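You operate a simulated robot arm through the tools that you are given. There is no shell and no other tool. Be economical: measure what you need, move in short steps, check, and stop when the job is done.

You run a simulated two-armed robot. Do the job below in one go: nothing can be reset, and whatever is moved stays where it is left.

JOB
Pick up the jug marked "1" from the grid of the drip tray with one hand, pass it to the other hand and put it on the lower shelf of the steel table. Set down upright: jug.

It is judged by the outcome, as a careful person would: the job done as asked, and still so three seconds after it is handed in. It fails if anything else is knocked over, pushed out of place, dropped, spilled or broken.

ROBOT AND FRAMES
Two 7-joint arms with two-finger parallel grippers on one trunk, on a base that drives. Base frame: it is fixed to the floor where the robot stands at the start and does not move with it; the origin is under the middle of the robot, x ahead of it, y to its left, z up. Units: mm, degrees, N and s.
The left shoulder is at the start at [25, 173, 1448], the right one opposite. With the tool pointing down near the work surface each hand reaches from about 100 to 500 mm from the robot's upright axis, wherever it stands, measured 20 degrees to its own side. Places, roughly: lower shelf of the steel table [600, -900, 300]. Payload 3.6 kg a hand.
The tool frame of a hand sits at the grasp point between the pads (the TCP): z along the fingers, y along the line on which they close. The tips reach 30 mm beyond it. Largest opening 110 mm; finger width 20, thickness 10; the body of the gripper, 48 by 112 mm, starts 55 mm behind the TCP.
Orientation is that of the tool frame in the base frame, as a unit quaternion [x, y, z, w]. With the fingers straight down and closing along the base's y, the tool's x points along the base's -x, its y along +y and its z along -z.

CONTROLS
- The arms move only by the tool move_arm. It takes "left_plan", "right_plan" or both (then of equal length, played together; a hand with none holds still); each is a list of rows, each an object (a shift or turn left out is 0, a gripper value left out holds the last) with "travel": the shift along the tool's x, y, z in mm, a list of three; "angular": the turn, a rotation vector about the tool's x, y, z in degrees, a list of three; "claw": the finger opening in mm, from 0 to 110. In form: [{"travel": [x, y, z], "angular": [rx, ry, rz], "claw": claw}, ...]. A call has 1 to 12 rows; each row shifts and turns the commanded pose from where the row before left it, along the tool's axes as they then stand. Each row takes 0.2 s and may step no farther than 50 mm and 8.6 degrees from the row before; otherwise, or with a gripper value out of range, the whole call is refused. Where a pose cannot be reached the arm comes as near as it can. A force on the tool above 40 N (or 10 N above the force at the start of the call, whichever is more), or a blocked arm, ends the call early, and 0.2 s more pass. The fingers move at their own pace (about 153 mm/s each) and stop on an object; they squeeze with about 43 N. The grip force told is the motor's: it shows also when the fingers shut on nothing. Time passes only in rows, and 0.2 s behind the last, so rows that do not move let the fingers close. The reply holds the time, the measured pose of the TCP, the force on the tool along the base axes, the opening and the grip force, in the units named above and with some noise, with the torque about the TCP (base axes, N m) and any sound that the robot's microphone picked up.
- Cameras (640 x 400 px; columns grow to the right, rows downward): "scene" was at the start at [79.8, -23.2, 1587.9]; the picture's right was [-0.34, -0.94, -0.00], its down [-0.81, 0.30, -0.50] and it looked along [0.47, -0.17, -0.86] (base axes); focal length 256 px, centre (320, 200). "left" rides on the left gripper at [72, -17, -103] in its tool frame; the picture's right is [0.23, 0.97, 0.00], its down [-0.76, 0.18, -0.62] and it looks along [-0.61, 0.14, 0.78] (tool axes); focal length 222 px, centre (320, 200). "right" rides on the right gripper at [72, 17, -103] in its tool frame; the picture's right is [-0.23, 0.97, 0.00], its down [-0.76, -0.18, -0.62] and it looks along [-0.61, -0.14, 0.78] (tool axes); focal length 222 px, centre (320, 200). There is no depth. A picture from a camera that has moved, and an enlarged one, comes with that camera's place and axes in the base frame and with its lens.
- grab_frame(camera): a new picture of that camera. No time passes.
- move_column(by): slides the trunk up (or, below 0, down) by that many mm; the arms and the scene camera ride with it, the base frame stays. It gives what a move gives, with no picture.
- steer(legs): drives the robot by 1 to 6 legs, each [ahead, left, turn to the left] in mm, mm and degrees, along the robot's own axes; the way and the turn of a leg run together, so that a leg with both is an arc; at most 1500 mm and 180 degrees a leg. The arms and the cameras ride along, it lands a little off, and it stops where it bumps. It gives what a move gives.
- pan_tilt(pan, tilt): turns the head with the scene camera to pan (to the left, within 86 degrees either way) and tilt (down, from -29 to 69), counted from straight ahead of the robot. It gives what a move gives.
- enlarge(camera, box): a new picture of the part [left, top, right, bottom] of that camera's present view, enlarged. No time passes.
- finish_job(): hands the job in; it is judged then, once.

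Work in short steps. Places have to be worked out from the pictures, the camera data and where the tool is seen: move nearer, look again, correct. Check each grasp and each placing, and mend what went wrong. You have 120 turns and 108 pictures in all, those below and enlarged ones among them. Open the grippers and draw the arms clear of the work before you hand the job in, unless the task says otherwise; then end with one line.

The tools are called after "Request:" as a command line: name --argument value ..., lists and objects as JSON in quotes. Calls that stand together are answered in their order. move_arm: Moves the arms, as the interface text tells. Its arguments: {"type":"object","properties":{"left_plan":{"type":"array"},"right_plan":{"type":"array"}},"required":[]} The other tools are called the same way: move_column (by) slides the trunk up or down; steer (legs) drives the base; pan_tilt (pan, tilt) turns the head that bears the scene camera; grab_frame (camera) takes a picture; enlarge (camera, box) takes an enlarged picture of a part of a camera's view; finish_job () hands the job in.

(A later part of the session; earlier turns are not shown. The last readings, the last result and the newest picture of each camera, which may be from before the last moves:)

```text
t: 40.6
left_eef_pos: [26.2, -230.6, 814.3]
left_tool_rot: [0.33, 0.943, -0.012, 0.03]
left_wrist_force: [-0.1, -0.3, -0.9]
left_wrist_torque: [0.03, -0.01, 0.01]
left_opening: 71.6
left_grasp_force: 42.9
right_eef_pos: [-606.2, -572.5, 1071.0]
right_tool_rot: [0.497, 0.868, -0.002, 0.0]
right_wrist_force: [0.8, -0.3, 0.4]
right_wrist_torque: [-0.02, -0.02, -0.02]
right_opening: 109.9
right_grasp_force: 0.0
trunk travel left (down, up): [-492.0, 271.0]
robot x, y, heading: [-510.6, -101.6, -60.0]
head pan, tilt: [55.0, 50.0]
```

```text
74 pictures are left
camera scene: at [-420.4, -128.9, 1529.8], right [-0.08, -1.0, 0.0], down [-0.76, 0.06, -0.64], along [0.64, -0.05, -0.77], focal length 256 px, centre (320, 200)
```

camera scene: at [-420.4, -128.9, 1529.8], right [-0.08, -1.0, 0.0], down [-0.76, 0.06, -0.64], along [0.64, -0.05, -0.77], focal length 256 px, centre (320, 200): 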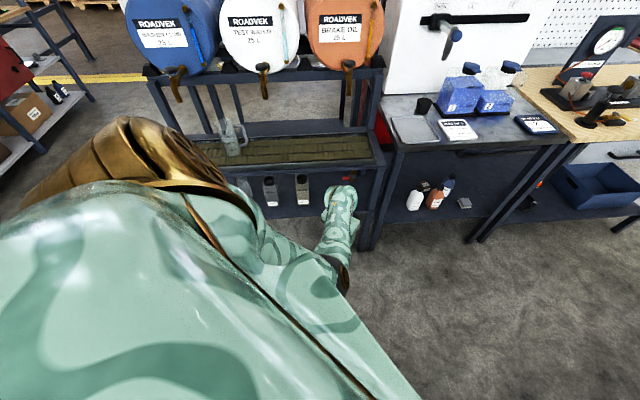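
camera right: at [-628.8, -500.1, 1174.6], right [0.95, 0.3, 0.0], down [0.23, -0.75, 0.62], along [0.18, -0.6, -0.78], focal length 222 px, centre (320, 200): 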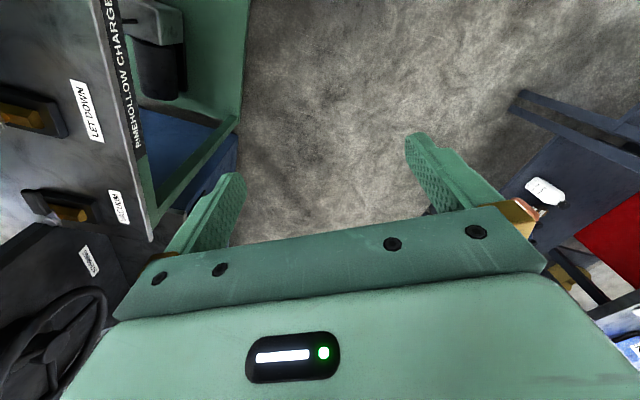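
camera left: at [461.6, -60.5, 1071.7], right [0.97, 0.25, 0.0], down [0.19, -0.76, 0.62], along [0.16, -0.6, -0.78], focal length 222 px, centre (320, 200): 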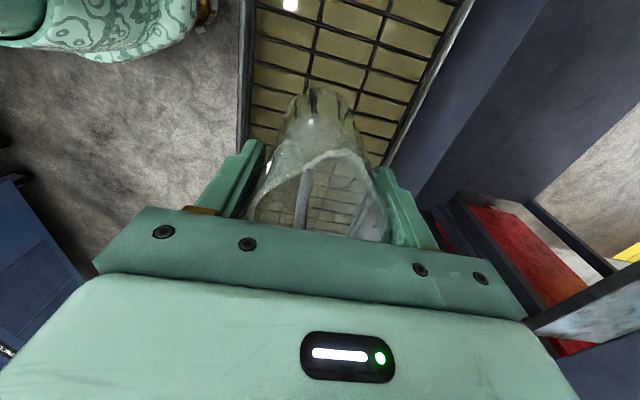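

It tracked well at this height. Straighten the small tilt and go 190 mm inward.

Request:
move_arm --left_plan '[{"angular": [0, 3.7, 0]}, {"travel": [8.6, -23.4, 0]}, {"travel": [8.6, -23.4, 0]}, {"travel": [8.6, -23.4, 0]}, {"travel": [8.6, -23.4, 0]}, {"travel": [8.6, -23.4, 0]}, {"travel": [8.6, -23.4, 0]}, {"travel": [8.6, -23.4, 0]}, {}, {}]'

Request:
pan_tilt --pan 25 --tilt 60

Request:
grab_frame --camera "scene"

```text
t: 42.2
left_eef_pos: [17.3, -350.8, 895.5]
left_tool_rot: [0.302, 0.947, -0.024, 0.106]
left_wrist_force: [-0.2, -0.1, -1.5]
left_wrist_torque: [-0.01, 0.01, 0.01]
left_opening: 71.9
left_grasp_force: 43.0
right_eef_pos: [-606.1, -571.4, 1070.7]
right_tool_rot: [0.497, 0.868, -0.002, 0.0]
right_wrist_force: [-0.7, -1.3, -0.4]
right_wrist_torque: [-0.01, 0.02, -0.01]
right_opening: 109.9
right_grasp_force: 0.2
trunk travel left (down, up): [-492.0, 271.0]
robot x, y, heading: [-508.0, -98.3, -59.8]
head pan, tilt: [55.0, 50.0]
stopped in row 8 (left hand): the arm was blocked; the commanded pose is now the measured one
```

```text
t: 43.2
left_eef_pos: [17.0, -351.2, 895.9]
left_tool_rot: [0.303, 0.947, -0.024, 0.106]
left_wrist_force: [-0.3, -0.2, -0.8]
left_wrist_torque: [0.04, 0.01, 0.0]
left_opening: 71.9
left_grasp_force: 43.1
right_eef_pos: [-607.0, -572.5, 1072.3]
right_tool_rot: [0.497, 0.868, -0.001, 0.001]
right_wrist_force: [0.3, -1.3, 0.8]
right_wrist_torque: [0.03, 0.01, 0.0]
right_opening: 109.8
right_grasp_force: 0.1
trunk travel left (down, up): [-492.0, 271.0]
robot x, y, heading: [-508.9, -104.1, -59.9]
head pan, tilt: [25.0, 60.0]
```

```text
73 pictures are left
camera scene: at [-442.0, -160.6, 1517.2], right [-0.57, -0.82, 0.0], down [-0.71, 0.49, -0.5], along [0.41, -0.28, -0.87], focal length 256 px, centre (320, 200)
```

scene: 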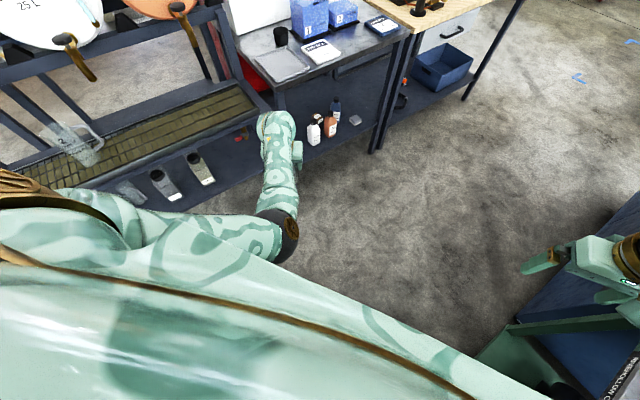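

Elbow-inboard binding again, tilting the tool. The jug is empty, so I can allow tilt during the hand-over: I bring the hand inward while letting the tool lean outward as it did at the start pose.

Request:
move_arm --left_plan '[{"travel": [17.6, -15.5, -4], "angular": [-1.8, -0.8, 0.4]}, {"travel": [17.6, -15.5, -4], "angular": [-1.8, -0.8, 0.4]}, {"travel": [17.6, -15.5, -4], "angular": [-1.8, -0.8, 0.4]}, {"travel": [17.6, -15.5, -4], "angular": [-1.8, -0.8, 0.4]}, {"travel": [17.6, -15.5, -4], "angular": [-1.8, -0.8, 0.4]}, {"travel": [17.6, -15.5, -4], "angular": [-1.8, -0.8, 0.4]}, {}, {}]'

Request:
grab_frame --camera "scene"

```text
t: 44.0
left_eef_pos: [46.8, -403.5, 994.1]
left_tool_rot: [0.273, 0.933, -0.024, 0.235]
left_wrist_force: [0.4, 0.2, -1.0]
left_wrist_torque: [0.04, 0.06, 0.02]
left_opening: 71.7
left_grasp_force: 42.4
right_eef_pos: [-607.3, -572.8, 1071.1]
right_tool_rot: [0.497, 0.868, 0.0, 0.0]
right_wrist_force: [0.2, -0.2, 0.2]
right_wrist_torque: [-0.02, -0.03, 0.0]
right_opening: 110.0
right_grasp_force: 0.1
trunk travel left (down, up): [-492.0, 271.0]
robot x, y, heading: [-510.9, -103.6, -59.6]
head pan, tilt: [25.0, 60.0]
stopped in row 3 (left hand): the arm was blocked; the commanded pose is now the measured one
```

```text
72 pictures are left
camera scene: at [-442.6, -161.4, 1517.2], right [-0.57, -0.82, 0.0], down [-0.71, 0.49, -0.5], along [0.41, -0.28, -0.87], focal length 256 px, centre (320, 200)
```

scene: 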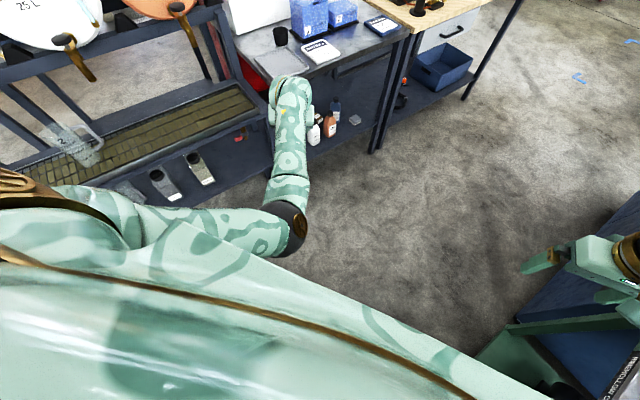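

It swings away instead. I return the hand outward and upright, where it tracked well, then try to swing the elbow over by yawing further.

Request:
move_arm --left_plan '[{"travel": [7.3, 30, 0], "angular": [0.7, 3.9, 0]}, {"travel": [7.3, 30, 0], "angular": [0.7, 3.9, 0]}, {"travel": [7.3, 30, 0], "angular": [0.7, 3.9, 0]}, {"travel": [7.3, 30, 0], "angular": [0.7, 3.9, 0]}, {"travel": [7.3, 30, 0], "angular": [0.7, 3.9, 0]}, {"travel": [7.3, 30, 0], "angular": [0.7, 3.9, 0]}, {"travel": [7.3, 30, 0], "angular": [0.7, 3.9, 0]}, {}, {}]'

Request:
grab_frame --camera "scene"

```text
t: 46.0
left_eef_pos: [113.3, -200.6, 987.9]
left_tool_rot: [0.283, 0.959, -0.001, -0.009]
left_wrist_force: [-0.8, 0.2, -1.8]
left_wrist_torque: [-0.01, -0.01, 0.02]
left_opening: 71.3
left_grasp_force: 43.1
right_eef_pos: [-605.7, -571.2, 1072.1]
right_tool_rot: [0.498, 0.867, -0.002, 0.0]
right_wrist_force: [-0.7, -0.2, 0.5]
right_wrist_torque: [0.01, 0.02, 0.01]
right_opening: 110.1
right_grasp_force: 0.0
trunk travel left (down, up): [-492.0, 271.0]
robot x, y, heading: [-510.0, -102.2, -59.8]
head pan, tilt: [25.0, 60.0]
```

```text
71 pictures are left
camera scene: at [-441.6, -160.2, 1517.2], right [-0.57, -0.82, 0.0], down [-0.71, 0.49, -0.5], along [0.41, -0.28, -0.87], focal length 256 px, centre (320, 200)
```

scene: 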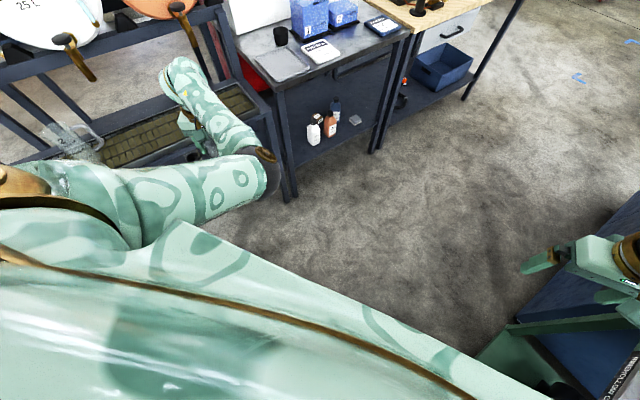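

Upright and on target. Now yaw further counter-clockwise and watch the elbow.

Request:
move_arm --left_plan '[{"angular": [0, 0, -8]}, {"angular": [0, 0, -8]}, {"angular": [0, 0, -8]}, {"angular": [0, 0, -8]}, {"angular": [0, 0, -8]}, {"angular": [0, 0, -8]}, {"angular": [0, 0, -8]}, {"angular": [0, 0, -8]}, {"angular": [0, 0, -8]}, {}]'

Request:
grab_frame --camera "scene"

```text
t: 48.1
left_eef_pos: [113.7, -200.1, 987.0]
left_tool_rot: [-0.335, 0.942, 0.005, -0.006]
left_wrist_force: [-0.8, 0.3, -1.6]
left_wrist_torque: [-0.02, 0.06, -0.02]
left_opening: 72.1
left_grasp_force: 43.0
right_eef_pos: [-606.8, -572.8, 1071.7]
right_tool_rot: [0.497, 0.868, -0.003, 0.0]
right_wrist_force: [0.1, -0.5, -0.4]
right_wrist_torque: [0.01, -0.01, 0.0]
right_opening: 109.9
right_grasp_force: 0.1
trunk travel left (down, up): [-492.0, 271.0]
robot x, y, heading: [-511.4, -100.0, -59.6]
head pan, tilt: [25.0, 60.0]
```

```text
70 pictures are left
camera scene: at [-441.8, -160.4, 1517.2], right [-0.57, -0.82, 0.0], down [-0.71, 0.49, -0.5], along [0.41, -0.28, -0.87], focal length 256 px, centre (320, 200)
```

scene: 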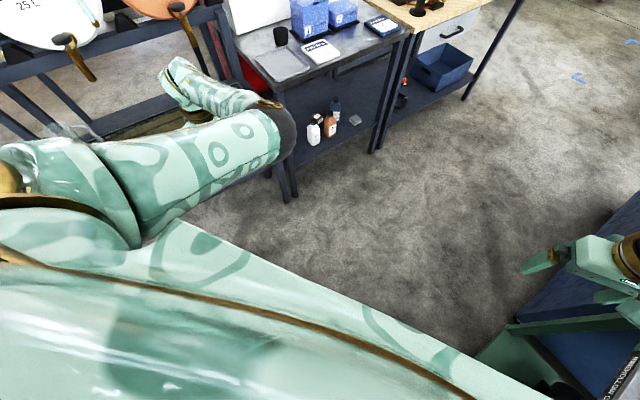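

The elbow is rising as hoped. More yaw.

Request:
move_arm --left_plan '[{"angular": [0, 0, -8]}, {"angular": [0, 0, -8]}, {"angular": [0, 0, -8]}, {"angular": [0, 0, -8]}, {"angular": [0, 0, -8]}, {"angular": [0, 0, -8]}, {"angular": [0, 0, -8]}, {"angular": [0, 0, -8]}, {}]'

Request:
grab_frame --camera "scene"

```text
t: 50.1
left_eef_pos: [113.9, -200.8, 987.4]
left_tool_rot: [0.784, -0.621, -0.006, 0.003]
left_wrist_force: [0.0, 0.2, -0.5]
left_wrist_torque: [-0.01, 0.01, -0.04]
left_opening: 72.0
left_grasp_force: 43.8
right_eef_pos: [-607.2, -570.8, 1071.3]
right_tool_rot: [0.497, 0.868, -0.001, 0.0]
right_wrist_force: [0.0, 0.1, 0.1]
right_wrist_torque: [-0.01, -0.02, 0.0]
right_opening: 110.0
right_grasp_force: 0.1
trunk travel left (down, up): [-492.0, 271.0]
robot x, y, heading: [-511.4, -101.5, -59.6]
head pan, tilt: [25.0, 60.0]
```

```text
69 pictures are left
camera scene: at [-441.8, -160.5, 1517.2], right [-0.57, -0.82, 0.0], down [-0.71, 0.49, -0.5], along [0.41, -0.28, -0.87], focal length 256 px, centre (320, 200)
```

scene: 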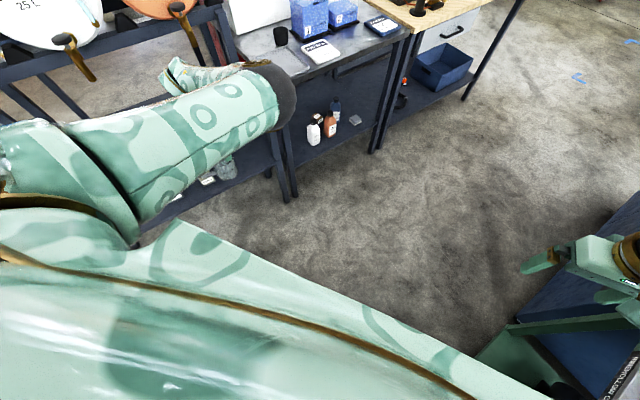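

The elbow is up now. I try moving inward from here.

Request:
move_arm --left_plan '[{"travel": [6, 20, 5]}, {"travel": [6, 20, 5]}, {"travel": [6, 20, 5]}, {"travel": [6, 20, 5]}, {"travel": [6, 20, 5]}, {"travel": [6, 20, 5]}, {"travel": [6, 20, 5]}, {"travel": [6, 20, 5]}, {}, {}]'

Request:
grab_frame --camera "scene"

```text
t: 52.4
left_eef_pos: [-31.1, -284.5, 949.2]
left_tool_rot: [0.783, -0.621, -0.007, 0.002]
left_wrist_force: [0.0, -0.5, -1.0]
left_wrist_torque: [-0.02, -0.02, -0.01]
left_opening: 71.8
left_grasp_force: 43.2
right_eef_pos: [-607.5, -571.9, 1072.2]
right_tool_rot: [0.497, 0.868, -0.001, 0.0]
right_wrist_force: [0.7, 0.5, -0.1]
right_wrist_torque: [0.01, 0.01, -0.01]
right_opening: 109.8
right_grasp_force: 0.0
trunk travel left (down, up): [-492.0, 271.0]
robot x, y, heading: [-509.1, -100.5, -59.7]
head pan, tilt: [25.0, 60.0]
```

```text
68 pictures are left
camera scene: at [-442.1, -160.6, 1517.2], right [-0.57, -0.82, 0.0], down [-0.71, 0.49, -0.5], along [0.41, -0.28, -0.87], focal length 256 px, centre (320, 200)
```

scene: 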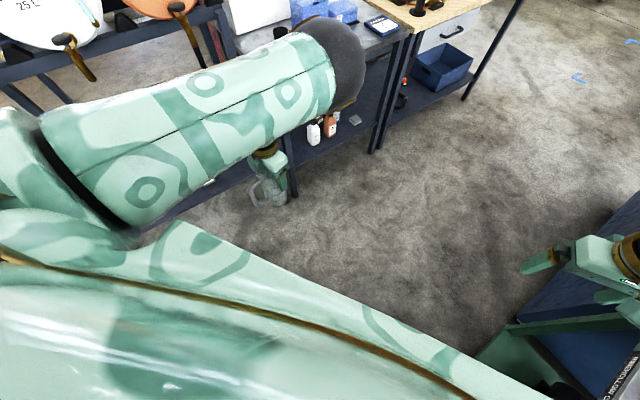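

Tracks perfectly with the elbow up. Continue inward 150 mm more.

Request:
move_arm --left_plan '[{"travel": [6, 20, 0]}, {"travel": [6, 20, 0]}, {"travel": [6, 20, 0]}, {"travel": [6, 20, 0]}, {"travel": [6, 20, 0]}, {"travel": [6, 20, 0]}, {"travel": [6, 20, 0]}, {}, {}]'

Request:
grab_frame --camera "scene"

```text
t: 54.4
left_eef_pos: [-75.1, -354.4, 923.9]
left_tool_rot: [0.783, -0.622, -0.007, 0.004]
left_wrist_force: [0.8, -1.0, -1.1]
left_wrist_torque: [0.0, -0.01, 0.01]
left_opening: 71.6
left_grasp_force: 42.8
left hand out of reach, approached as far as the arm can: row 3, 4, 5, 6, 7
right_eef_pos: [-607.1, -572.8, 1071.5]
right_tool_rot: [0.497, 0.868, 0.0, 0.001]
right_wrist_force: [0.3, 0.3, 1.5]
right_wrist_torque: [0.04, 0.02, -0.04]
right_opening: 110.0
right_grasp_force: 0.1
trunk travel left (down, up): [-492.0, 271.0]
robot x, y, heading: [-510.4, -98.7, -59.7]
head pan, tilt: [25.0, 60.0]
```

```text
67 pictures are left
camera scene: at [-442.0, -160.7, 1517.2], right [-0.57, -0.82, 0.0], down [-0.71, 0.49, -0.5], along [0.41, -0.28, -0.87], focal length 256 px, centre (320, 200)
```

scene: 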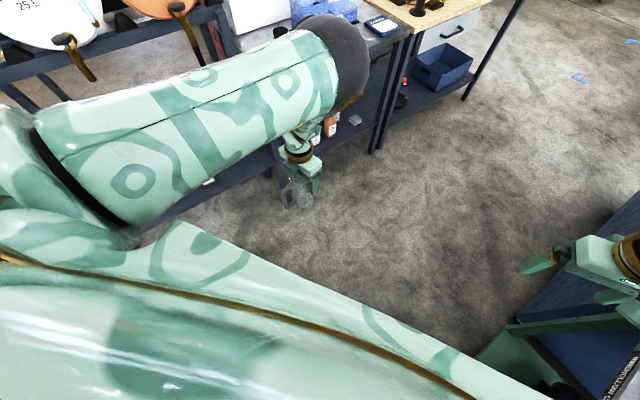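

Now near its inner limit. I yaw back clockwise 72° so the handle points left, away from the approaching right hand.

Request:
move_arm --left_plan '[{"angular": [0, 0, 8]}, {"angular": [0, 0, 8]}, {"angular": [0, 0, 8]}, {"angular": [0, 0, 8]}, {"angular": [0, 0, 8]}, {"angular": [0, 0, 8]}, {"angular": [0, 0, 8]}, {"angular": [0, 0, 8]}, {"angular": [0, 0, 8]}, {}, {}]'

Request:
grab_frame --camera "scene"

```text
t: 56.8
left_eef_pos: [-74.1, -353.3, 924.2]
left_tool_rot: [-0.268, 0.963, 0.004, -0.007]
left_wrist_force: [-0.7, 0.9, -1.5]
left_wrist_torque: [-0.03, 0.01, -0.03]
left_opening: 71.7
left_grasp_force: 42.8
right_eef_pos: [-606.9, -571.4, 1071.4]
right_tool_rot: [0.497, 0.868, -0.002, 0.0]
right_wrist_force: [0.1, 0.2, 0.8]
right_wrist_torque: [0.01, 0.03, 0.0]
right_opening: 110.0
right_grasp_force: 0.1
trunk travel left (down, up): [-492.0, 271.0]
robot x, y, heading: [-512.5, -96.7, -59.9]
head pan, tilt: [25.0, 60.0]
```

```text
66 pictures are left
camera scene: at [-442.0, -160.6, 1517.2], right [-0.57, -0.82, 0.0], down [-0.71, 0.49, -0.5], along [0.41, -0.28, -0.87], focal length 256 px, centre (320, 200)
```

scene: 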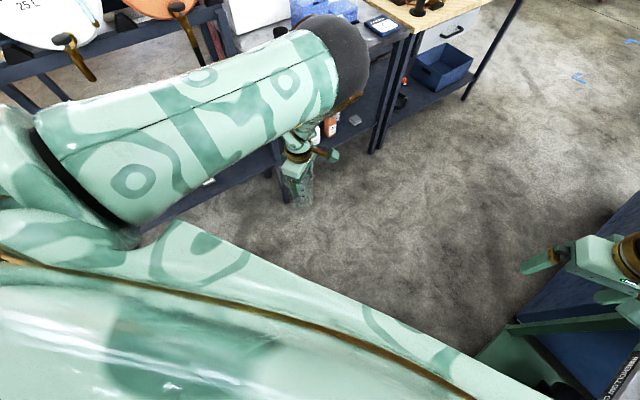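

Yaw is free now with the elbow staying up. Handle points left (91°); I yaw 32° more and try to come inward and lower.

Request:
move_arm --left_plan '[{"angular": [0, 0, 8]}, {"angular": [0, 0, 8]}, {"angular": [0, 0, 8]}, {"angular": [0, 0, 8]}, {"travel": [17, -10.3, 12]}, {"travel": [17, -10.3, 12]}, {"travel": [17, -10.3, 12]}, {"travel": [17, -10.3, 12]}, {"travel": [17, -10.3, 12]}, {"travel": [17, -10.3, 12]}, {}, {}]'

Request:
grab_frame --camera "scene"

```text
t: 59.4
left_eef_pos: [-143.8, -421.6, 834.9]
left_tool_rot: [0.008, 1.0, 0.002, -0.008]
left_wrist_force: [0.2, -0.9, -1.3]
left_wrist_torque: [-0.03, 0.01, -0.02]
left_opening: 71.8
left_grasp_force: 42.7
left hand out of reach, approached as far as the arm can: row 5, 6, 7, 8, 9
right_eef_pos: [-605.6, -571.8, 1071.3]
right_tool_rot: [0.497, 0.868, -0.002, 0.0]
right_wrist_force: [0.5, 0.4, 0.1]
right_wrist_torque: [-0.01, -0.02, 0.01]
right_opening: 110.2
right_grasp_force: 0.0
trunk travel left (down, up): [-492.0, 271.0]
robot x, y, heading: [-509.7, -102.2, -59.8]
head pan, tilt: [25.0, 60.0]
```

```text
65 pictures are left
camera scene: at [-442.1, -160.7, 1517.2], right [-0.57, -0.82, 0.0], down [-0.71, 0.49, -0.5], along [0.41, -0.28, -0.87], focal length 256 px, centre (320, 200)
```

scene: 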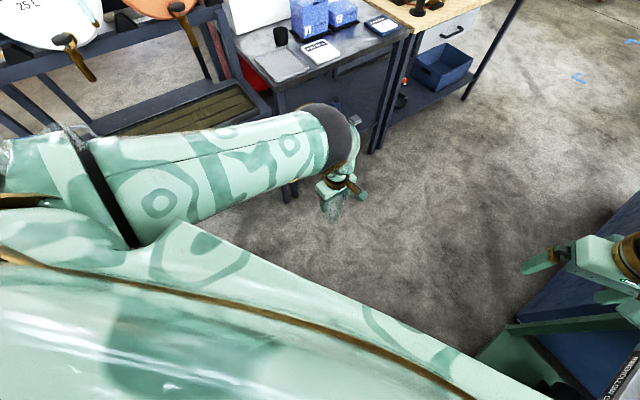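

The left hand now holds the jug at ~[460 ahead, 155 left] of the robot, handle at 60° to the left. Some machine stands near the right hand, so I drive 200 mm toward +x first, then look right.

Request:
steer --legs '[[100, 173, 0]]'

Request:
pan_tilt --pan -30 --tilt 50

Request:
grab_frame --camera "scene"

```text
t: 60.9
left_eef_pos: [57.2, -422.4, 834.5]
left_tool_rot: [0.007, 1.0, 0.002, -0.009]
left_wrist_force: [0.7, 0.9, -1.3]
left_wrist_torque: [-0.02, 0.04, 0.01]
left_opening: 71.5
left_grasp_force: 43.1
right_eef_pos: [-406.9, -571.6, 1071.0]
right_tool_rot: [0.496, 0.868, -0.001, 0.0]
right_wrist_force: [0.2, -0.3, -0.1]
right_wrist_torque: [-0.01, 0.04, 0.02]
right_opening: 109.9
right_grasp_force: 0.1
trunk travel left (down, up): [-492.0, 271.0]
robot x, y, heading: [-310.9, -99.9, -59.7]
head pan, tilt: [25.0, 60.0]
```

```text
t: 62.2
left_eef_pos: [56.0, -421.0, 835.7]
left_tool_rot: [0.007, 1.0, 0.002, -0.007]
left_wrist_force: [0.2, -0.7, -1.0]
left_wrist_torque: [0.03, -0.01, 0.06]
left_opening: 71.6
left_grasp_force: 43.0
right_eef_pos: [-407.0, -570.7, 1071.7]
right_tool_rot: [0.496, 0.868, -0.001, -0.001]
right_wrist_force: [-0.3, -0.9, -0.1]
right_wrist_torque: [-0.01, -0.03, 0.01]
right_opening: 110.1
right_grasp_force: 0.1
trunk travel left (down, up): [-492.0, 271.0]
robot x, y, heading: [-310.3, -98.5, -59.6]
head pan, tilt: [-30.0, 50.0]
```

```text
64 pictures are left
camera scene: at [-297.1, -199.1, 1529.8], right [-1.0, -0.01, 0.0], down [-0.01, 0.77, -0.64], along [0.0, -0.64, -0.77], focal length 256 px, centre (320, 200)
```

scene: 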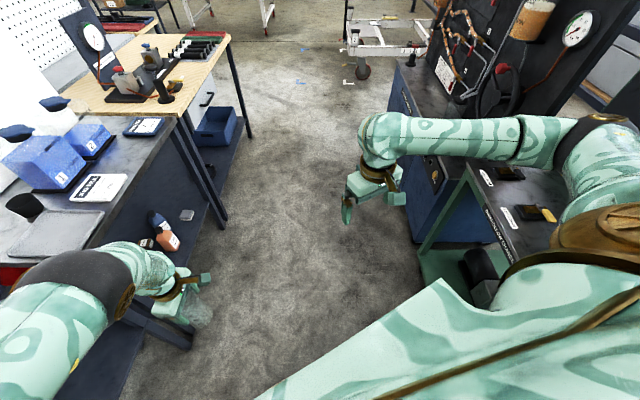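

The right elbow hovers near the charging machine. I turn the robot back to face +x (60° left), which puts both arms over the open aisle.

Request:
steer --legs '[[0, 0, 60]]'

Request:
pan_tilt --pan -5 --tilt 60

Request:
grab_frame --camera "scene"

```text
t: 65.2
left_eef_pos: [153.0, 53.5, 834.4]
left_tool_rot: [-0.491, 0.871, -0.002, -0.008]
left_wrist_force: [0.4, 0.3, -1.6]
left_wrist_torque: [-0.01, 0.01, 0.01]
left_opening: 71.7
left_grasp_force: 43.1
right_eef_pos: [46.9, -422.2, 1071.4]
right_tool_rot: [-0.001, 1.0, -0.001, 0.0]
right_wrist_force: [0.1, 1.3, -0.6]
right_wrist_torque: [0.01, 0.0, 0.01]
right_opening: 109.8
right_grasp_force: 0.1
trunk travel left (down, up): [-492.0, 271.0]
robot x, y, heading: [-311.7, -99.6, 0.1]
head pan, tilt: [-30.0, 50.0]
```

```text
t: 66.1
left_eef_pos: [151.4, 53.0, 833.5]
left_tool_rot: [-0.491, 0.871, -0.002, -0.008]
left_wrist_force: [0.1, 0.8, -1.6]
left_wrist_torque: [0.03, 0.01, -0.02]
left_opening: 71.9
left_grasp_force: 43.3
right_eef_pos: [46.8, -421.7, 1071.8]
right_tool_rot: [-0.001, 1.0, 0.0, 0.0]
right_wrist_force: [0.6, -0.3, 0.6]
right_wrist_torque: [-0.01, 0.0, 0.05]
right_opening: 110.0
right_grasp_force: 0.2
trunk travel left (down, up): [-492.0, 271.0]
robot x, y, heading: [-308.9, -100.2, -0.2]
head pan, tilt: [-5.0, 60.0]
```

```text
63 pictures are left
camera scene: at [-218.6, -106.7, 1517.2], right [-0.09, -1.0, 0.0], down [-0.86, 0.08, -0.5], along [0.5, -0.04, -0.87], focal length 256 px, centre (320, 200)
```

scene: 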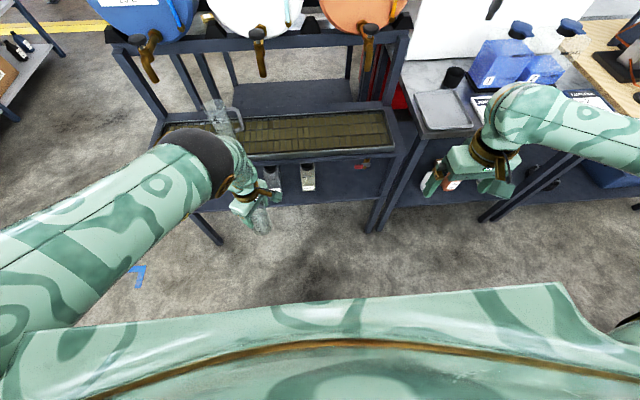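

Good layout now: jug held at [152, 53], handle at bearing ~59°. I bring the right hand in and down, then pitch it up to point forward, 30° below horizontal.

Request:
move_arm --right_plan '[{"travel": [12, 26, 30]}, {"travel": [12, 26, 30]}, {"travel": [12, 26, 30]}, {"travel": [12, 26, 30]}, {"travel": [12, 26, 30]}, {}]'

Request:
move_arm --right_plan '[{"angular": [0, -7.5, 0]}, {"angular": [0, -7.5, 0]}, {"angular": [0, -7.5, 0]}, {"angular": [0, -7.5, 0]}, {"angular": [0, -7.5, 0]}, {"angular": [0, -7.5, 0]}, {"angular": [0, -7.5, 0]}, {"angular": [0, -7.5, 0]}, {}]'

Request:
grab_frame --camera "scene"

```text
t: 67.5
left_eef_pos: [151.8, 52.6, 834.4]
left_tool_rot: [-0.491, 0.871, -0.003, -0.008]
left_wrist_force: [0.1, -0.3, -1.1]
left_wrist_torque: [-0.04, 0.0, 0.04]
left_opening: 71.4
left_grasp_force: 43.2
right_eef_pos: [-14.2, -292.4, 921.1]
right_tool_rot: [0.0, 1.0, 0.0, 0.0]
right_wrist_force: [-0.3, 0.6, 0.2]
right_wrist_torque: [0.02, 0.0, 0.01]
right_opening: 109.9
right_grasp_force: 0.0
trunk travel left (down, up): [-492.0, 271.0]
robot x, y, heading: [-310.3, -100.7, -0.1]
head pan, tilt: [-5.0, 60.0]
```

```text
t: 69.5
left_eef_pos: [153.0, 52.2, 834.0]
left_tool_rot: [-0.491, 0.871, -0.001, -0.009]
left_wrist_force: [0.2, -0.4, -2.1]
left_wrist_torque: [-0.02, 0.03, -0.03]
left_opening: 71.6
left_grasp_force: 43.1
right_eef_pos: [-13.3, -291.8, 920.7]
right_tool_rot: [-0.001, 0.866, 0.0, 0.5]
right_wrist_force: [-0.1, -0.5, -0.1]
right_wrist_torque: [0.02, -0.03, -0.02]
right_opening: 110.0
right_grasp_force: 0.1
trunk travel left (down, up): [-492.0, 271.0]
robot x, y, heading: [-310.1, -101.6, 0.0]
head pan, tilt: [-5.0, 60.0]
```

```text
62 pictures are left
camera scene: at [-218.3, -106.6, 1517.2], right [-0.09, -1.0, 0.0], down [-0.86, 0.08, -0.5], along [0.5, -0.04, -0.87], focal length 256 px, centre (320, 200)
```

scene: 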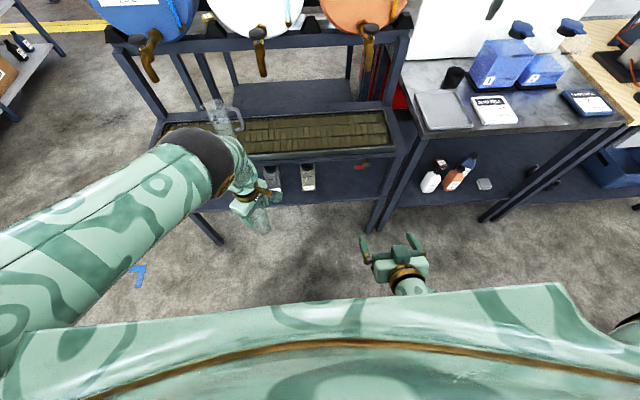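

The right arm tracks nicely. Now yaw it 45° left and move toward a pre-grasp point short of the jug.

Request:
move_arm --right_plan '[{"angular": [-6.5, 0, -3.75]}, {"angular": [-6.5, 0, -3.75]}, {"angular": [-6.5, 0, -3.75]}, {"angular": [-6.5, 0, -3.75]}, {"angular": [-6.5, 0, -3.75]}, {"angular": [-6.5, 0, -3.75]}, {"travel": [-6.2, 15.9, 28.5]}, {"travel": [-6.2, 15.9, 28.5]}, {"travel": [-6.2, 15.9, 28.5]}, {"travel": [-6.2, 15.9, 28.5]}, {}]'

Request:
grab_frame --camera "scene"

Request:
grab_frame --camera "right"

```text
t: 71.9
left_eef_pos: [151.6, 53.6, 834.8]
left_tool_rot: [-0.491, 0.871, -0.002, -0.008]
left_wrist_force: [0.5, -0.2, -0.9]
left_wrist_torque: [0.0, 0.01, 0.02]
left_opening: 71.6
left_grasp_force: 42.7
right_eef_pos: [20.4, -168.2, 885.4]
right_tool_rot: [-0.333, 0.799, 0.192, 0.462]
right_wrist_force: [0.5, -0.5, -0.7]
right_wrist_torque: [0.01, 0.0, 0.0]
right_opening: 110.1
right_grasp_force: 0.1
trunk travel left (down, up): [-492.0, 271.0]
robot x, y, heading: [-308.4, -100.7, 0.1]
head pan, tilt: [-5.0, 60.0]
```

```text
61 pictures are left
camera scene: at [-218.9, -107.2, 1517.3], right [-0.09, -1.0, 0.0], down [-0.86, 0.08, -0.5], along [0.5, -0.04, -0.87], focal length 256 px, centre (320, 200)
```

scene: 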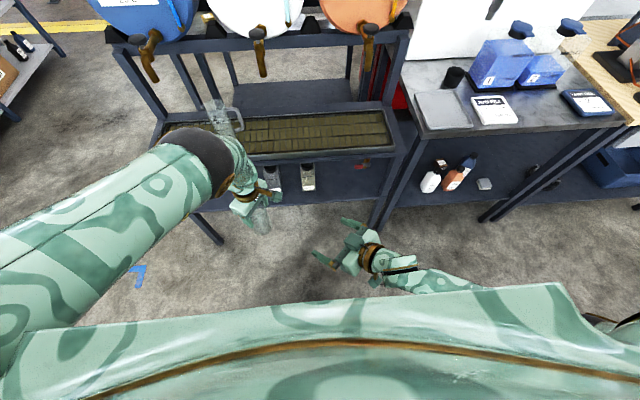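

```text
60 pictures are left
camera right: at [-79.9, -246.0, 875.2], right [-0.61, 0.77, 0.2], down [0.01, -0.24, 0.97], along [0.79, 0.6, 0.13], focal length 222 px, centre (320, 200)
```

right: 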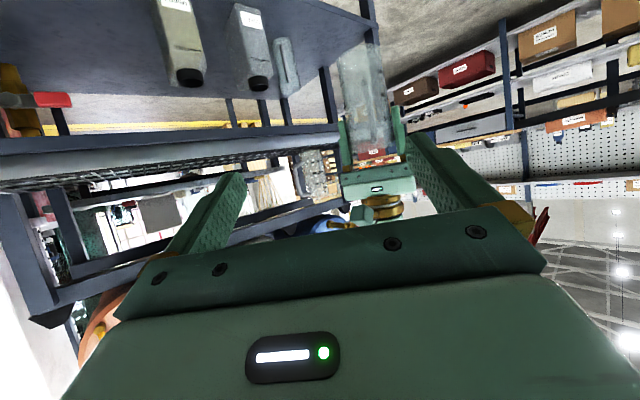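

The jug hangs where computed (base ≈ z 705). I move to a pre-grasp pose 120 mm short along the approach line.

Request:
move_arm --right_plan '[{"travel": [-1.6, 12.6, 28]}, {"travel": [-1.6, 12.6, 33]}, {"travel": [-1.6, 12.6, 33]}, {"travel": [-1.6, 12.6, 35]}, {"travel": [-1.6, 12.6, 35]}, {}]'

Request:
grab_frame --camera "right"

Request:
enlarge --camera "scene" --box '[180, 140, 440, 300]'

```text
t: 73.3
left_eef_pos: [151.8, 52.2, 834.3]
left_tool_rot: [-0.49, 0.872, -0.002, -0.008]
left_wrist_force: [0.3, 0.0, -1.1]
left_wrist_torque: [0.0, 0.02, -0.02]
left_opening: 71.5
left_grasp_force: 43.4
right_eef_pos: [77.9, -21.0, 812.9]
right_tool_rot: [-0.333, 0.8, 0.192, 0.461]
right_wrist_force: [0.3, -0.9, 0.3]
right_wrist_torque: [0.01, 0.0, 0.02]
right_opening: 110.0
right_grasp_force: 0.0
trunk travel left (down, up): [-492.0, 271.0]
robot x, y, heading: [-306.5, -99.4, 0.1]
head pan, tilt: [-5.0, 60.0]
```

```text
59 pictures are left
camera right: at [-22.4, -97.4, 800.2], right [-0.61, 0.77, 0.2], down [0.01, -0.24, 0.97], along [0.79, 0.6, 0.14], focal length 222 px, centre (320, 200)
```

right: 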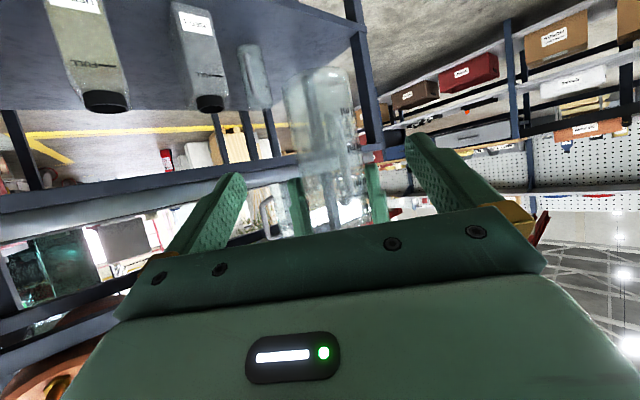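

```text
2.46 times, centred on (310, 220) of scene
camera zoom: at [-219.1, -107.3, 1517.3], right [-0.09, -1.0, 0.0], down [-0.86, 0.08, -0.5], along [0.5, -0.04, -0.87], focal length 629 px, centre (345, 151)
```

zoom: 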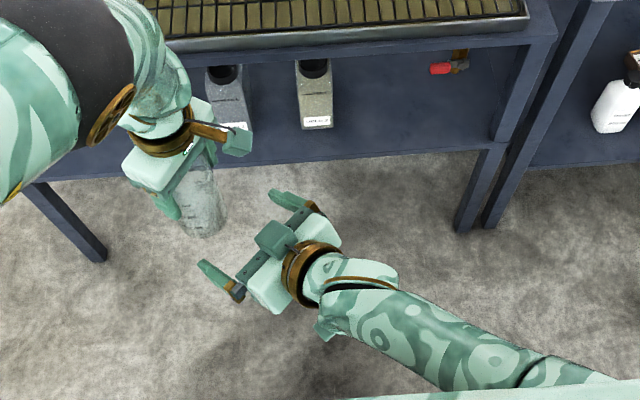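

The jug is centred between the right fingers. I advance along the approach line, halfway first.

Request:
move_arm --right_plan '[{"travel": [2.3, 0, 22]}, {"travel": [2.3, 0, 22]}, {"travel": [2.3, 0, 22]}, {}]'

Request:
grab_frame --camera "right"

Request:
enlarge --camera "scene" --box '[200, 140, 400, 265]'

```text
t: 74.5
left_eef_pos: [151.3, 54.2, 834.3]
left_tool_rot: [-0.491, 0.871, -0.002, -0.008]
left_wrist_force: [0.0, 0.1, -0.8]
left_wrist_torque: [0.03, 0.0, -0.04]
left_opening: 71.7
left_grasp_force: 42.9
right_eef_pos: [108.3, -64.5, 767.5]
right_tool_rot: [-0.34, 0.811, 0.149, 0.451]
right_wrist_force: [0.2, -0.1, 0.1]
right_wrist_torque: [-0.01, 0.04, 0.03]
right_opening: 109.9
right_grasp_force: 0.1
right hand out of reach, approached as far as the arm can: row 2, 3
trunk travel left (down, up): [-492.0, 271.0]
robot x, y, heading: [-309.8, -100.0, 0.1]
head pan, tilt: [-5.0, 60.0]
stopped in row 4 (right hand): the arm was blocked; the commanded pose is now the measured one
```

```text
57 pictures are left
camera right: at [5.8, -138.4, 761.6], right [-0.59, 0.8, 0.13], down [0.0, -0.15, 0.99], along [0.81, 0.58, 0.09], focal length 222 px, centre (320, 200)
```

right: 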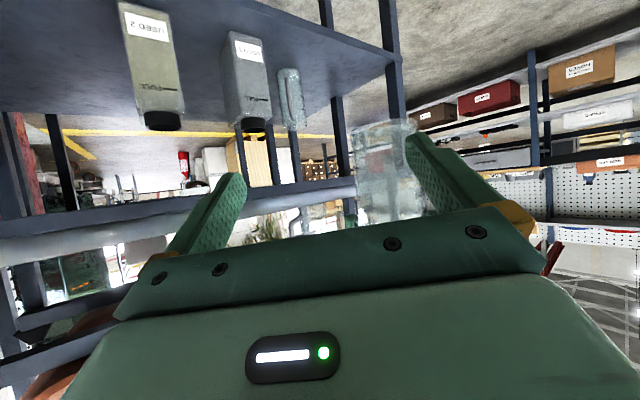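

```text
3.20 times, centred on (300, 202) of scene
camera zoom: at [-218.9, -106.2, 1517.2], right [-0.09, -1.0, 0.0], down [-0.86, 0.08, -0.5], along [0.5, -0.04, -0.87], focal length 818 px, centre (384, 192)
```

zoom: 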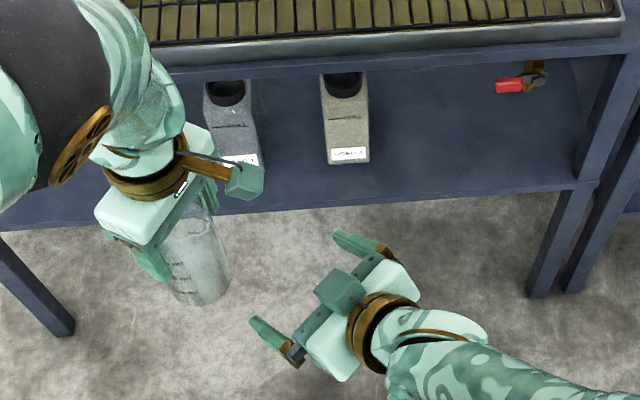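

The right arm ran to full reach, so the jug must come nearer. I back the right hand off, then bring the jug toward the robot and inward with the left.

Request:
move_arm --right_plan '[{"travel": [0, 0, -40]}, {"travel": [0, 0, -40]}, {"travel": [0, -20, -40]}, {"travel": [0, -30, -20]}, {}]'

Request:
move_arm --left_plan '[{"travel": [14, 9, -5]}, {"travel": [14, 9, -5]}, {"travel": [14, 9, -5]}, {"travel": [14, 9, -5]}, {"travel": [14, 9, -5]}, {"travel": [14, 9, -5]}, {"travel": [14, 9, -5]}, {"travel": [14, 9, -5]}, {}, {}]'

Request:
grab_frame --camera "scene"

```text
t: 75.7
left_eef_pos: [151.7, 54.1, 835.1]
left_tool_rot: [-0.49, 0.872, -0.003, -0.008]
left_wrist_force: [0.3, 0.0, -1.4]
left_wrist_torque: [-0.02, -0.01, -0.01]
left_opening: 71.8
left_grasp_force: 43.6
right_eef_pos: [53.0, -175.1, 847.0]
right_tool_rot: [-0.34, 0.811, 0.152, 0.451]
right_wrist_force: [-0.5, 0.7, 0.0]
right_wrist_torque: [0.01, -0.01, 0.01]
right_opening: 110.0
right_grasp_force: 0.1
trunk travel left (down, up): [-492.0, 271.0]
robot x, y, heading: [-310.7, -102.0, 0.0]
head pan, tilt: [-5.0, 60.0]
```

```text
t: 77.9
left_eef_pos: [123.0, 42.6, 795.9]
left_tool_rot: [-0.491, 0.871, -0.002, -0.009]
left_wrist_force: [0.6, 0.3, -1.1]
left_wrist_torque: [-0.03, 0.01, 0.03]
left_opening: 71.7
left_grasp_force: 43.2
left hand out of reach, approached as far as the arm can: row 1, 2, 3, 4, 5, 6, 7, 8
right_eef_pos: [54.5, -176.0, 848.0]
right_tool_rot: [-0.339, 0.812, 0.15, 0.451]
right_wrist_force: [-0.3, 0.9, 0.8]
right_wrist_torque: [-0.01, 0.02, -0.02]
right_opening: 110.1
right_grasp_force: 0.0
trunk travel left (down, up): [-492.0, 271.0]
robot x, y, heading: [-313.0, -98.9, -0.2]
head pan, tilt: [-5.0, 60.0]
```

```text
55 pictures are left
camera scene: at [-218.7, -106.5, 1517.2], right [-0.09, -1.0, 0.0], down [-0.86, 0.08, -0.5], along [0.5, -0.04, -0.87], focal length 256 px, centre (320, 200)
```

scene: 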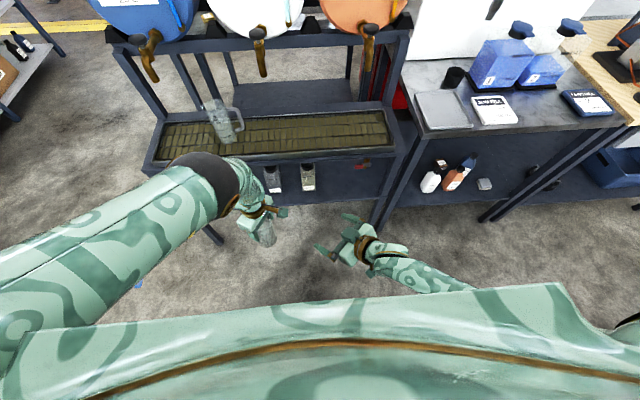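

The left wrist flexion is limiting. Tilting the jug's base toward the right hand relieves this and also makes the right grip squarer; I tilt ~20° and move in.

Request:
move_arm --left_plan '[{"angular": [-1.7, 6.8, 0]}, {"angular": [-1.7, 6.8, 0]}, {"angular": [-1.7, 6.8, 0]}, {"travel": [18, 4, -2]}, {"travel": [18, 4, -2]}, {"travel": [18, 4, -2]}, {"travel": [18, 4, -2]}, {"travel": [18, 4, -2]}, {}, {}]'

Request:
grab_frame --camera "scene"

```text
t: 80.1
left_eef_pos: [83.9, 2.1, 822.5]
left_tool_rot: [-0.483, 0.855, -0.05, -0.185]
left_wrist_force: [-0.7, 0.4, -2.1]
left_wrist_torque: [0.01, 0.0, 0.01]
left_opening: 71.7
left_grasp_force: 42.6
left hand out of reach, approached as far as the arm can: row 3, 7, 8
right_eef_pos: [54.4, -175.0, 848.5]
right_tool_rot: [-0.339, 0.812, 0.151, 0.451]
right_wrist_force: [0.3, 0.3, 0.2]
right_wrist_torque: [0.01, 0.01, -0.02]
right_opening: 110.1
right_grasp_force: 0.0
trunk travel left (down, up): [-492.0, 271.0]
robot x, y, heading: [-311.0, -99.6, 0.1]
head pan, tilt: [-5.0, 60.0]
```

```text
54 pictures are left
camera scene: at [-218.7, -106.4, 1517.2], right [-0.09, -1.0, 0.0], down [-0.86, 0.08, -0.5], along [0.5, -0.04, -0.87], focal length 256 px, centre (320, 200)
```

scene: 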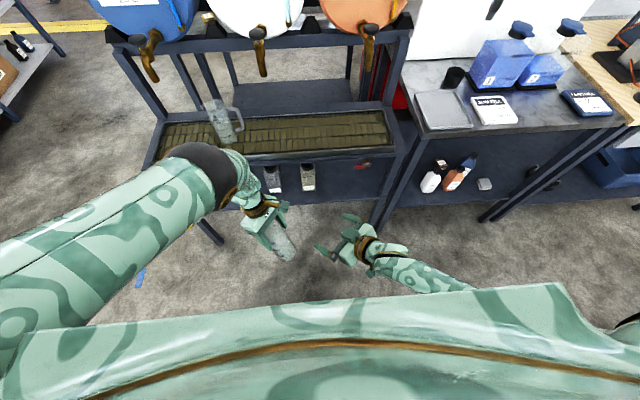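

Works. The jug's lower end is ~[55, -25, 730]; raising it ~60 mm and slightly nearer should suit the right arm's reach.

Request:
move_arm --left_plan '[{"angular": [-1.0, 3.5, 0]}, {"angular": [-1.0, 3.5, 0]}, {"travel": [8, 5, -13]}, {"travel": [8, 5, -13]}, {"travel": [8, 5, -13]}, {"travel": [8, 5, -13]}, {}, {}]'

```text
t: 81.9
left_eef_pos: [84.4, 15.6, 875.6]
left_tool_rot: [-0.476, 0.843, -0.065, -0.244]
left_wrist_force: [-0.1, 0.9, -1.0]
left_wrist_torque: [0.01, -0.07, 0.0]
left_opening: 71.6
left_grasp_force: 43.1
left hand out of reach, approached as far as the arm can: row 5, 6
right_eef_pos: [53.9, -174.5, 847.7]
right_tool_rot: [-0.34, 0.811, 0.151, 0.451]
right_wrist_force: [0.2, 0.0, -0.4]
right_wrist_torque: [-0.01, 0.03, 0.01]
right_opening: 109.9
right_grasp_force: 0.1
trunk travel left (down, up): [-492.0, 271.0]
robot x, y, heading: [-314.3, -98.7, 0.0]
head pan, tilt: [-5.0, 60.0]
```

Jug grip point for the right hand is now ~[53, -14, 799], axis tilted 29°. I turn the right hand to 45° down at bearing 45° and move to 120 mm short of it.

Request:
move_arm --right_plan '[{"angular": [-1.65, 6, 1.05]}, {"angular": [-1.65, 6, 1.05]}, {"travel": [-11, 28, -1.5]}, {"travel": [-11, 28, -1.5]}, {"travel": [-11, 28, -1.5]}, {"travel": [-11, 28, -1.5]}, {}]'

Request:
grab_frame --camera "right"

Request:
enlarge --camera "scene" --box '[180, 140, 440, 300]'

```text
t: 83.5
left_eef_pos: [84.7, 15.3, 875.2]
left_tool_rot: [-0.475, 0.843, -0.064, -0.245]
left_wrist_force: [-0.1, -0.2, -1.8]
left_wrist_torque: [-0.03, 0.01, 0.01]
left_opening: 71.7
left_grasp_force: 43.2
right_eef_pos: [-5.2, -77.7, 882.5]
right_tool_rot: [-0.351, 0.855, 0.147, 0.352]
right_wrist_force: [0.5, -0.6, 0.1]
right_wrist_torque: [-0.01, 0.01, 0.01]
right_opening: 109.8
right_grasp_force: 0.0
trunk travel left (down, up): [-492.0, 271.0]
robot x, y, heading: [-309.5, -99.9, 0.1]
head pan, tilt: [-5.0, 60.0]
```

```text
53 pictures are left
camera right: at [-105.2, -152.4, 904.8], right [-0.57, 0.8, 0.16], down [0.2, -0.06, 0.98], along [0.8, 0.59, -0.13], focal length 222 px, centre (320, 200)
```

right: 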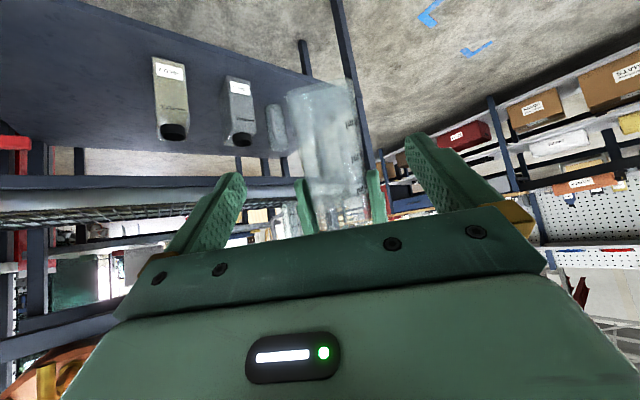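

```text
2.46 times, centred on (310, 220) of scene
camera zoom: at [-218.3, -107.0, 1517.2], right [-0.09, -1.0, 0.0], down [-0.86, 0.08, -0.5], along [0.5, -0.04, -0.87], focal length 629 px, centre (345, 151)
```

zoom: 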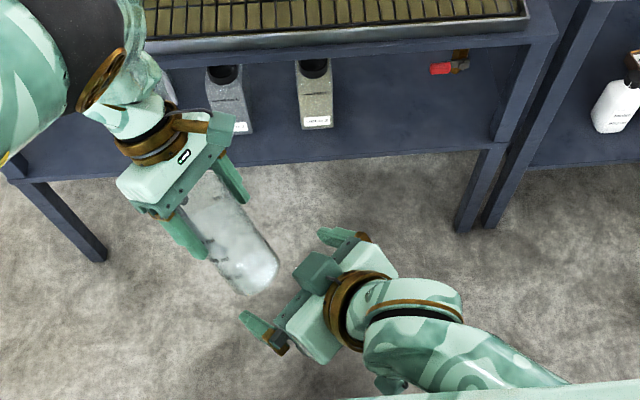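

Aligned. I advance 120 mm along the tool axis in small rows.

Request:
move_arm --right_plan '[{"travel": [0, 0.7, 20]}, {"travel": [0, 0.7, 20]}, {"travel": [0, 0.7, 20]}, {"travel": [0, 0.7, 20]}, {}]'

Request:
enlarge --camera "scene" --box '[180, 140, 440, 300]'

Request:
grab_frame --camera "right"

```text
t: 84.7
left_eef_pos: [85.6, 15.7, 876.4]
left_tool_rot: [-0.475, 0.843, -0.066, -0.245]
left_wrist_force: [0.1, -0.3, -1.3]
left_wrist_torque: [-0.01, -0.01, 0.0]
left_opening: 71.6
left_grasp_force: 42.8
right_eef_pos: [32.8, -34.7, 825.7]
right_tool_rot: [-0.352, 0.855, 0.147, 0.352]
right_wrist_force: [0.8, 0.0, 0.0]
right_wrist_torque: [0.04, -0.01, -0.01]
right_opening: 109.8
right_grasp_force: 0.1
trunk travel left (down, up): [-492.0, 271.0]
robot x, y, heading: [-312.4, -103.2, 0.0]
head pan, tilt: [-5.0, 60.0]
```

```text
2.46 times, centred on (310, 220) of scene
camera zoom: at [-219.1, -106.7, 1517.3], right [-0.09, -1.0, 0.0], down [-0.86, 0.08, -0.5], along [0.5, -0.04, -0.87], focal length 629 px, centre (345, 151)
```

zoom: 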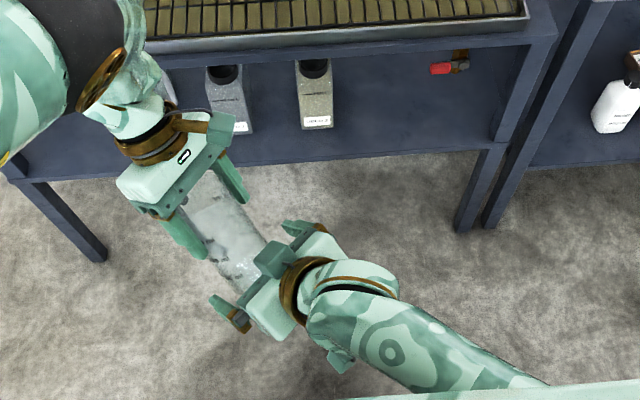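

```text
50 pictures are left
camera right: at [-67.6, -109.6, 848.1], right [-0.57, 0.8, 0.16], down [0.2, -0.06, 0.98], along [0.8, 0.59, -0.13], focal length 222 px, centre (320, 200)
```

right: 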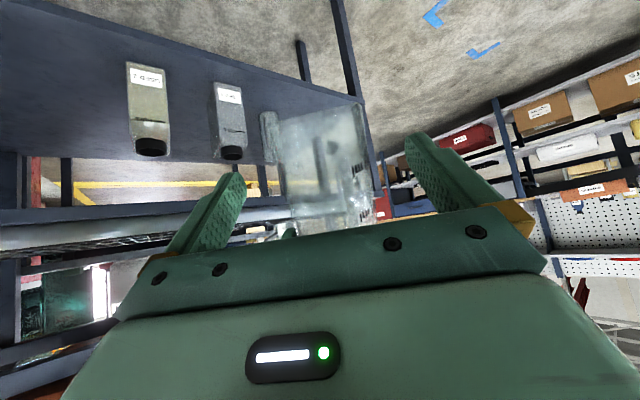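

Still well centred; 38 mm to go.

Request:
move_arm --right_plan '[{"travel": [0, 0, 13]}, {"travel": [0, 0, 13]}, {"travel": [0, 0, 11]}, {}]'

Request:
enlarge --camera "scene" --box '[200, 150, 360, 250]'

Request:
grab_frame --camera "right"

```text
t: 85.7
left_eef_pos: [84.6, 15.9, 875.8]
left_tool_rot: [-0.475, 0.843, -0.065, -0.245]
left_wrist_force: [0.4, -0.2, -0.7]
left_wrist_torque: [0.02, -0.03, 0.0]
left_opening: 71.5
left_grasp_force: 43.1
right_eef_pos: [49.8, -15.5, 799.0]
right_tool_rot: [-0.352, 0.855, 0.147, 0.351]
right_wrist_force: [0.0, 0.8, 0.4]
right_wrist_torque: [0.01, -0.07, 0.01]
right_opening: 109.9
right_grasp_force: 0.1
trunk travel left (down, up): [-492.0, 271.0]
robot x, y, heading: [-312.1, -101.8, 0.3]
head pan, tilt: [-5.0, 60.0]
```

```text
4.00 times, centred on (280, 200) of scene
camera zoom: at [-218.9, -106.6, 1517.2], right [-0.09, -1.0, 0.0], down [-0.86, 0.08, -0.5], along [0.5, -0.04, -0.87], focal length 1022 px, centre (480, 200)
```

zoom: 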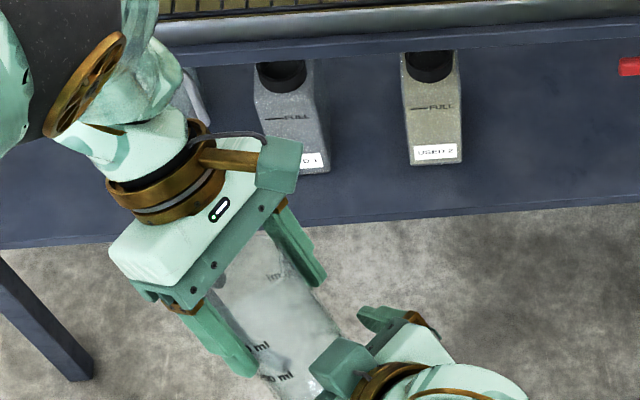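

```text
48 pictures are left
camera right: at [-49.5, -91.6, 821.5], right [-0.57, 0.8, 0.16], down [0.2, -0.06, 0.98], along [0.8, 0.59, -0.13], focal length 222 px, centre (320, 200)
```

right: 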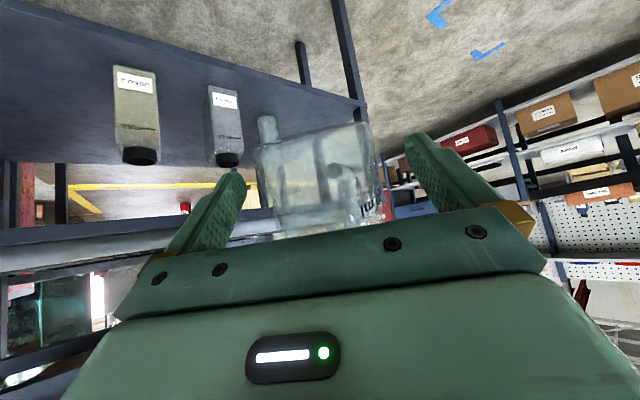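

The jug is between the right fingers. I close the right gripper in stages.

Request:
move_arm --right_plan '[{"travel": [0, -2, 0], "claw": 90}, {"claw": 80}, {"claw": 74}, {"claw": 68}, {"claw": 60}, {"claw": 45}, {}]'

Request:
grab_frame --camera "right"

```text
t: 87.3
left_eef_pos: [85.3, 15.5, 874.3]
left_tool_rot: [-0.475, 0.843, -0.066, -0.244]
left_wrist_force: [8.7, -8.9, -1.4]
left_wrist_torque: [-0.09, -0.21, 0.73]
left_opening: 72.1
left_grasp_force: 42.6
right_eef_pos: [50.9, -16.6, 798.5]
right_tool_rot: [-0.353, 0.855, 0.147, 0.351]
right_wrist_force: [-8.6, 8.1, 1.4]
right_wrist_torque: [-0.55, -0.53, -0.18]
right_opening: 69.6
right_grasp_force: 42.5
trunk travel left (down, up): [-492.0, 271.0]
robot x, y, heading: [-312.1, -102.4, -0.2]
head pan, tilt: [-5.0, 60.0]
```

```text
47 pictures are left
camera right: at [-48.5, -92.1, 821.8], right [-0.57, 0.8, 0.16], down [0.2, -0.06, 0.98], along [0.8, 0.59, -0.13], focal length 222 px, centre (320, 200)
```

right: 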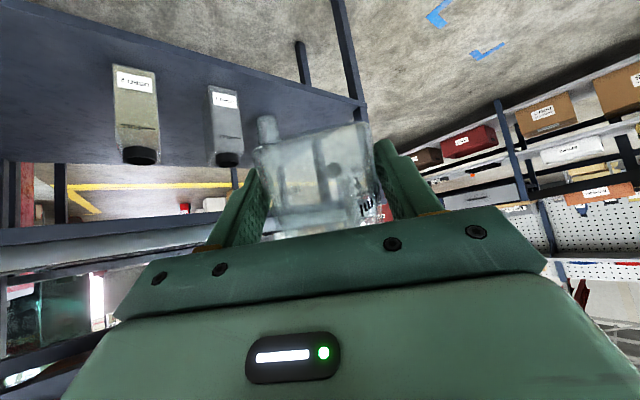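

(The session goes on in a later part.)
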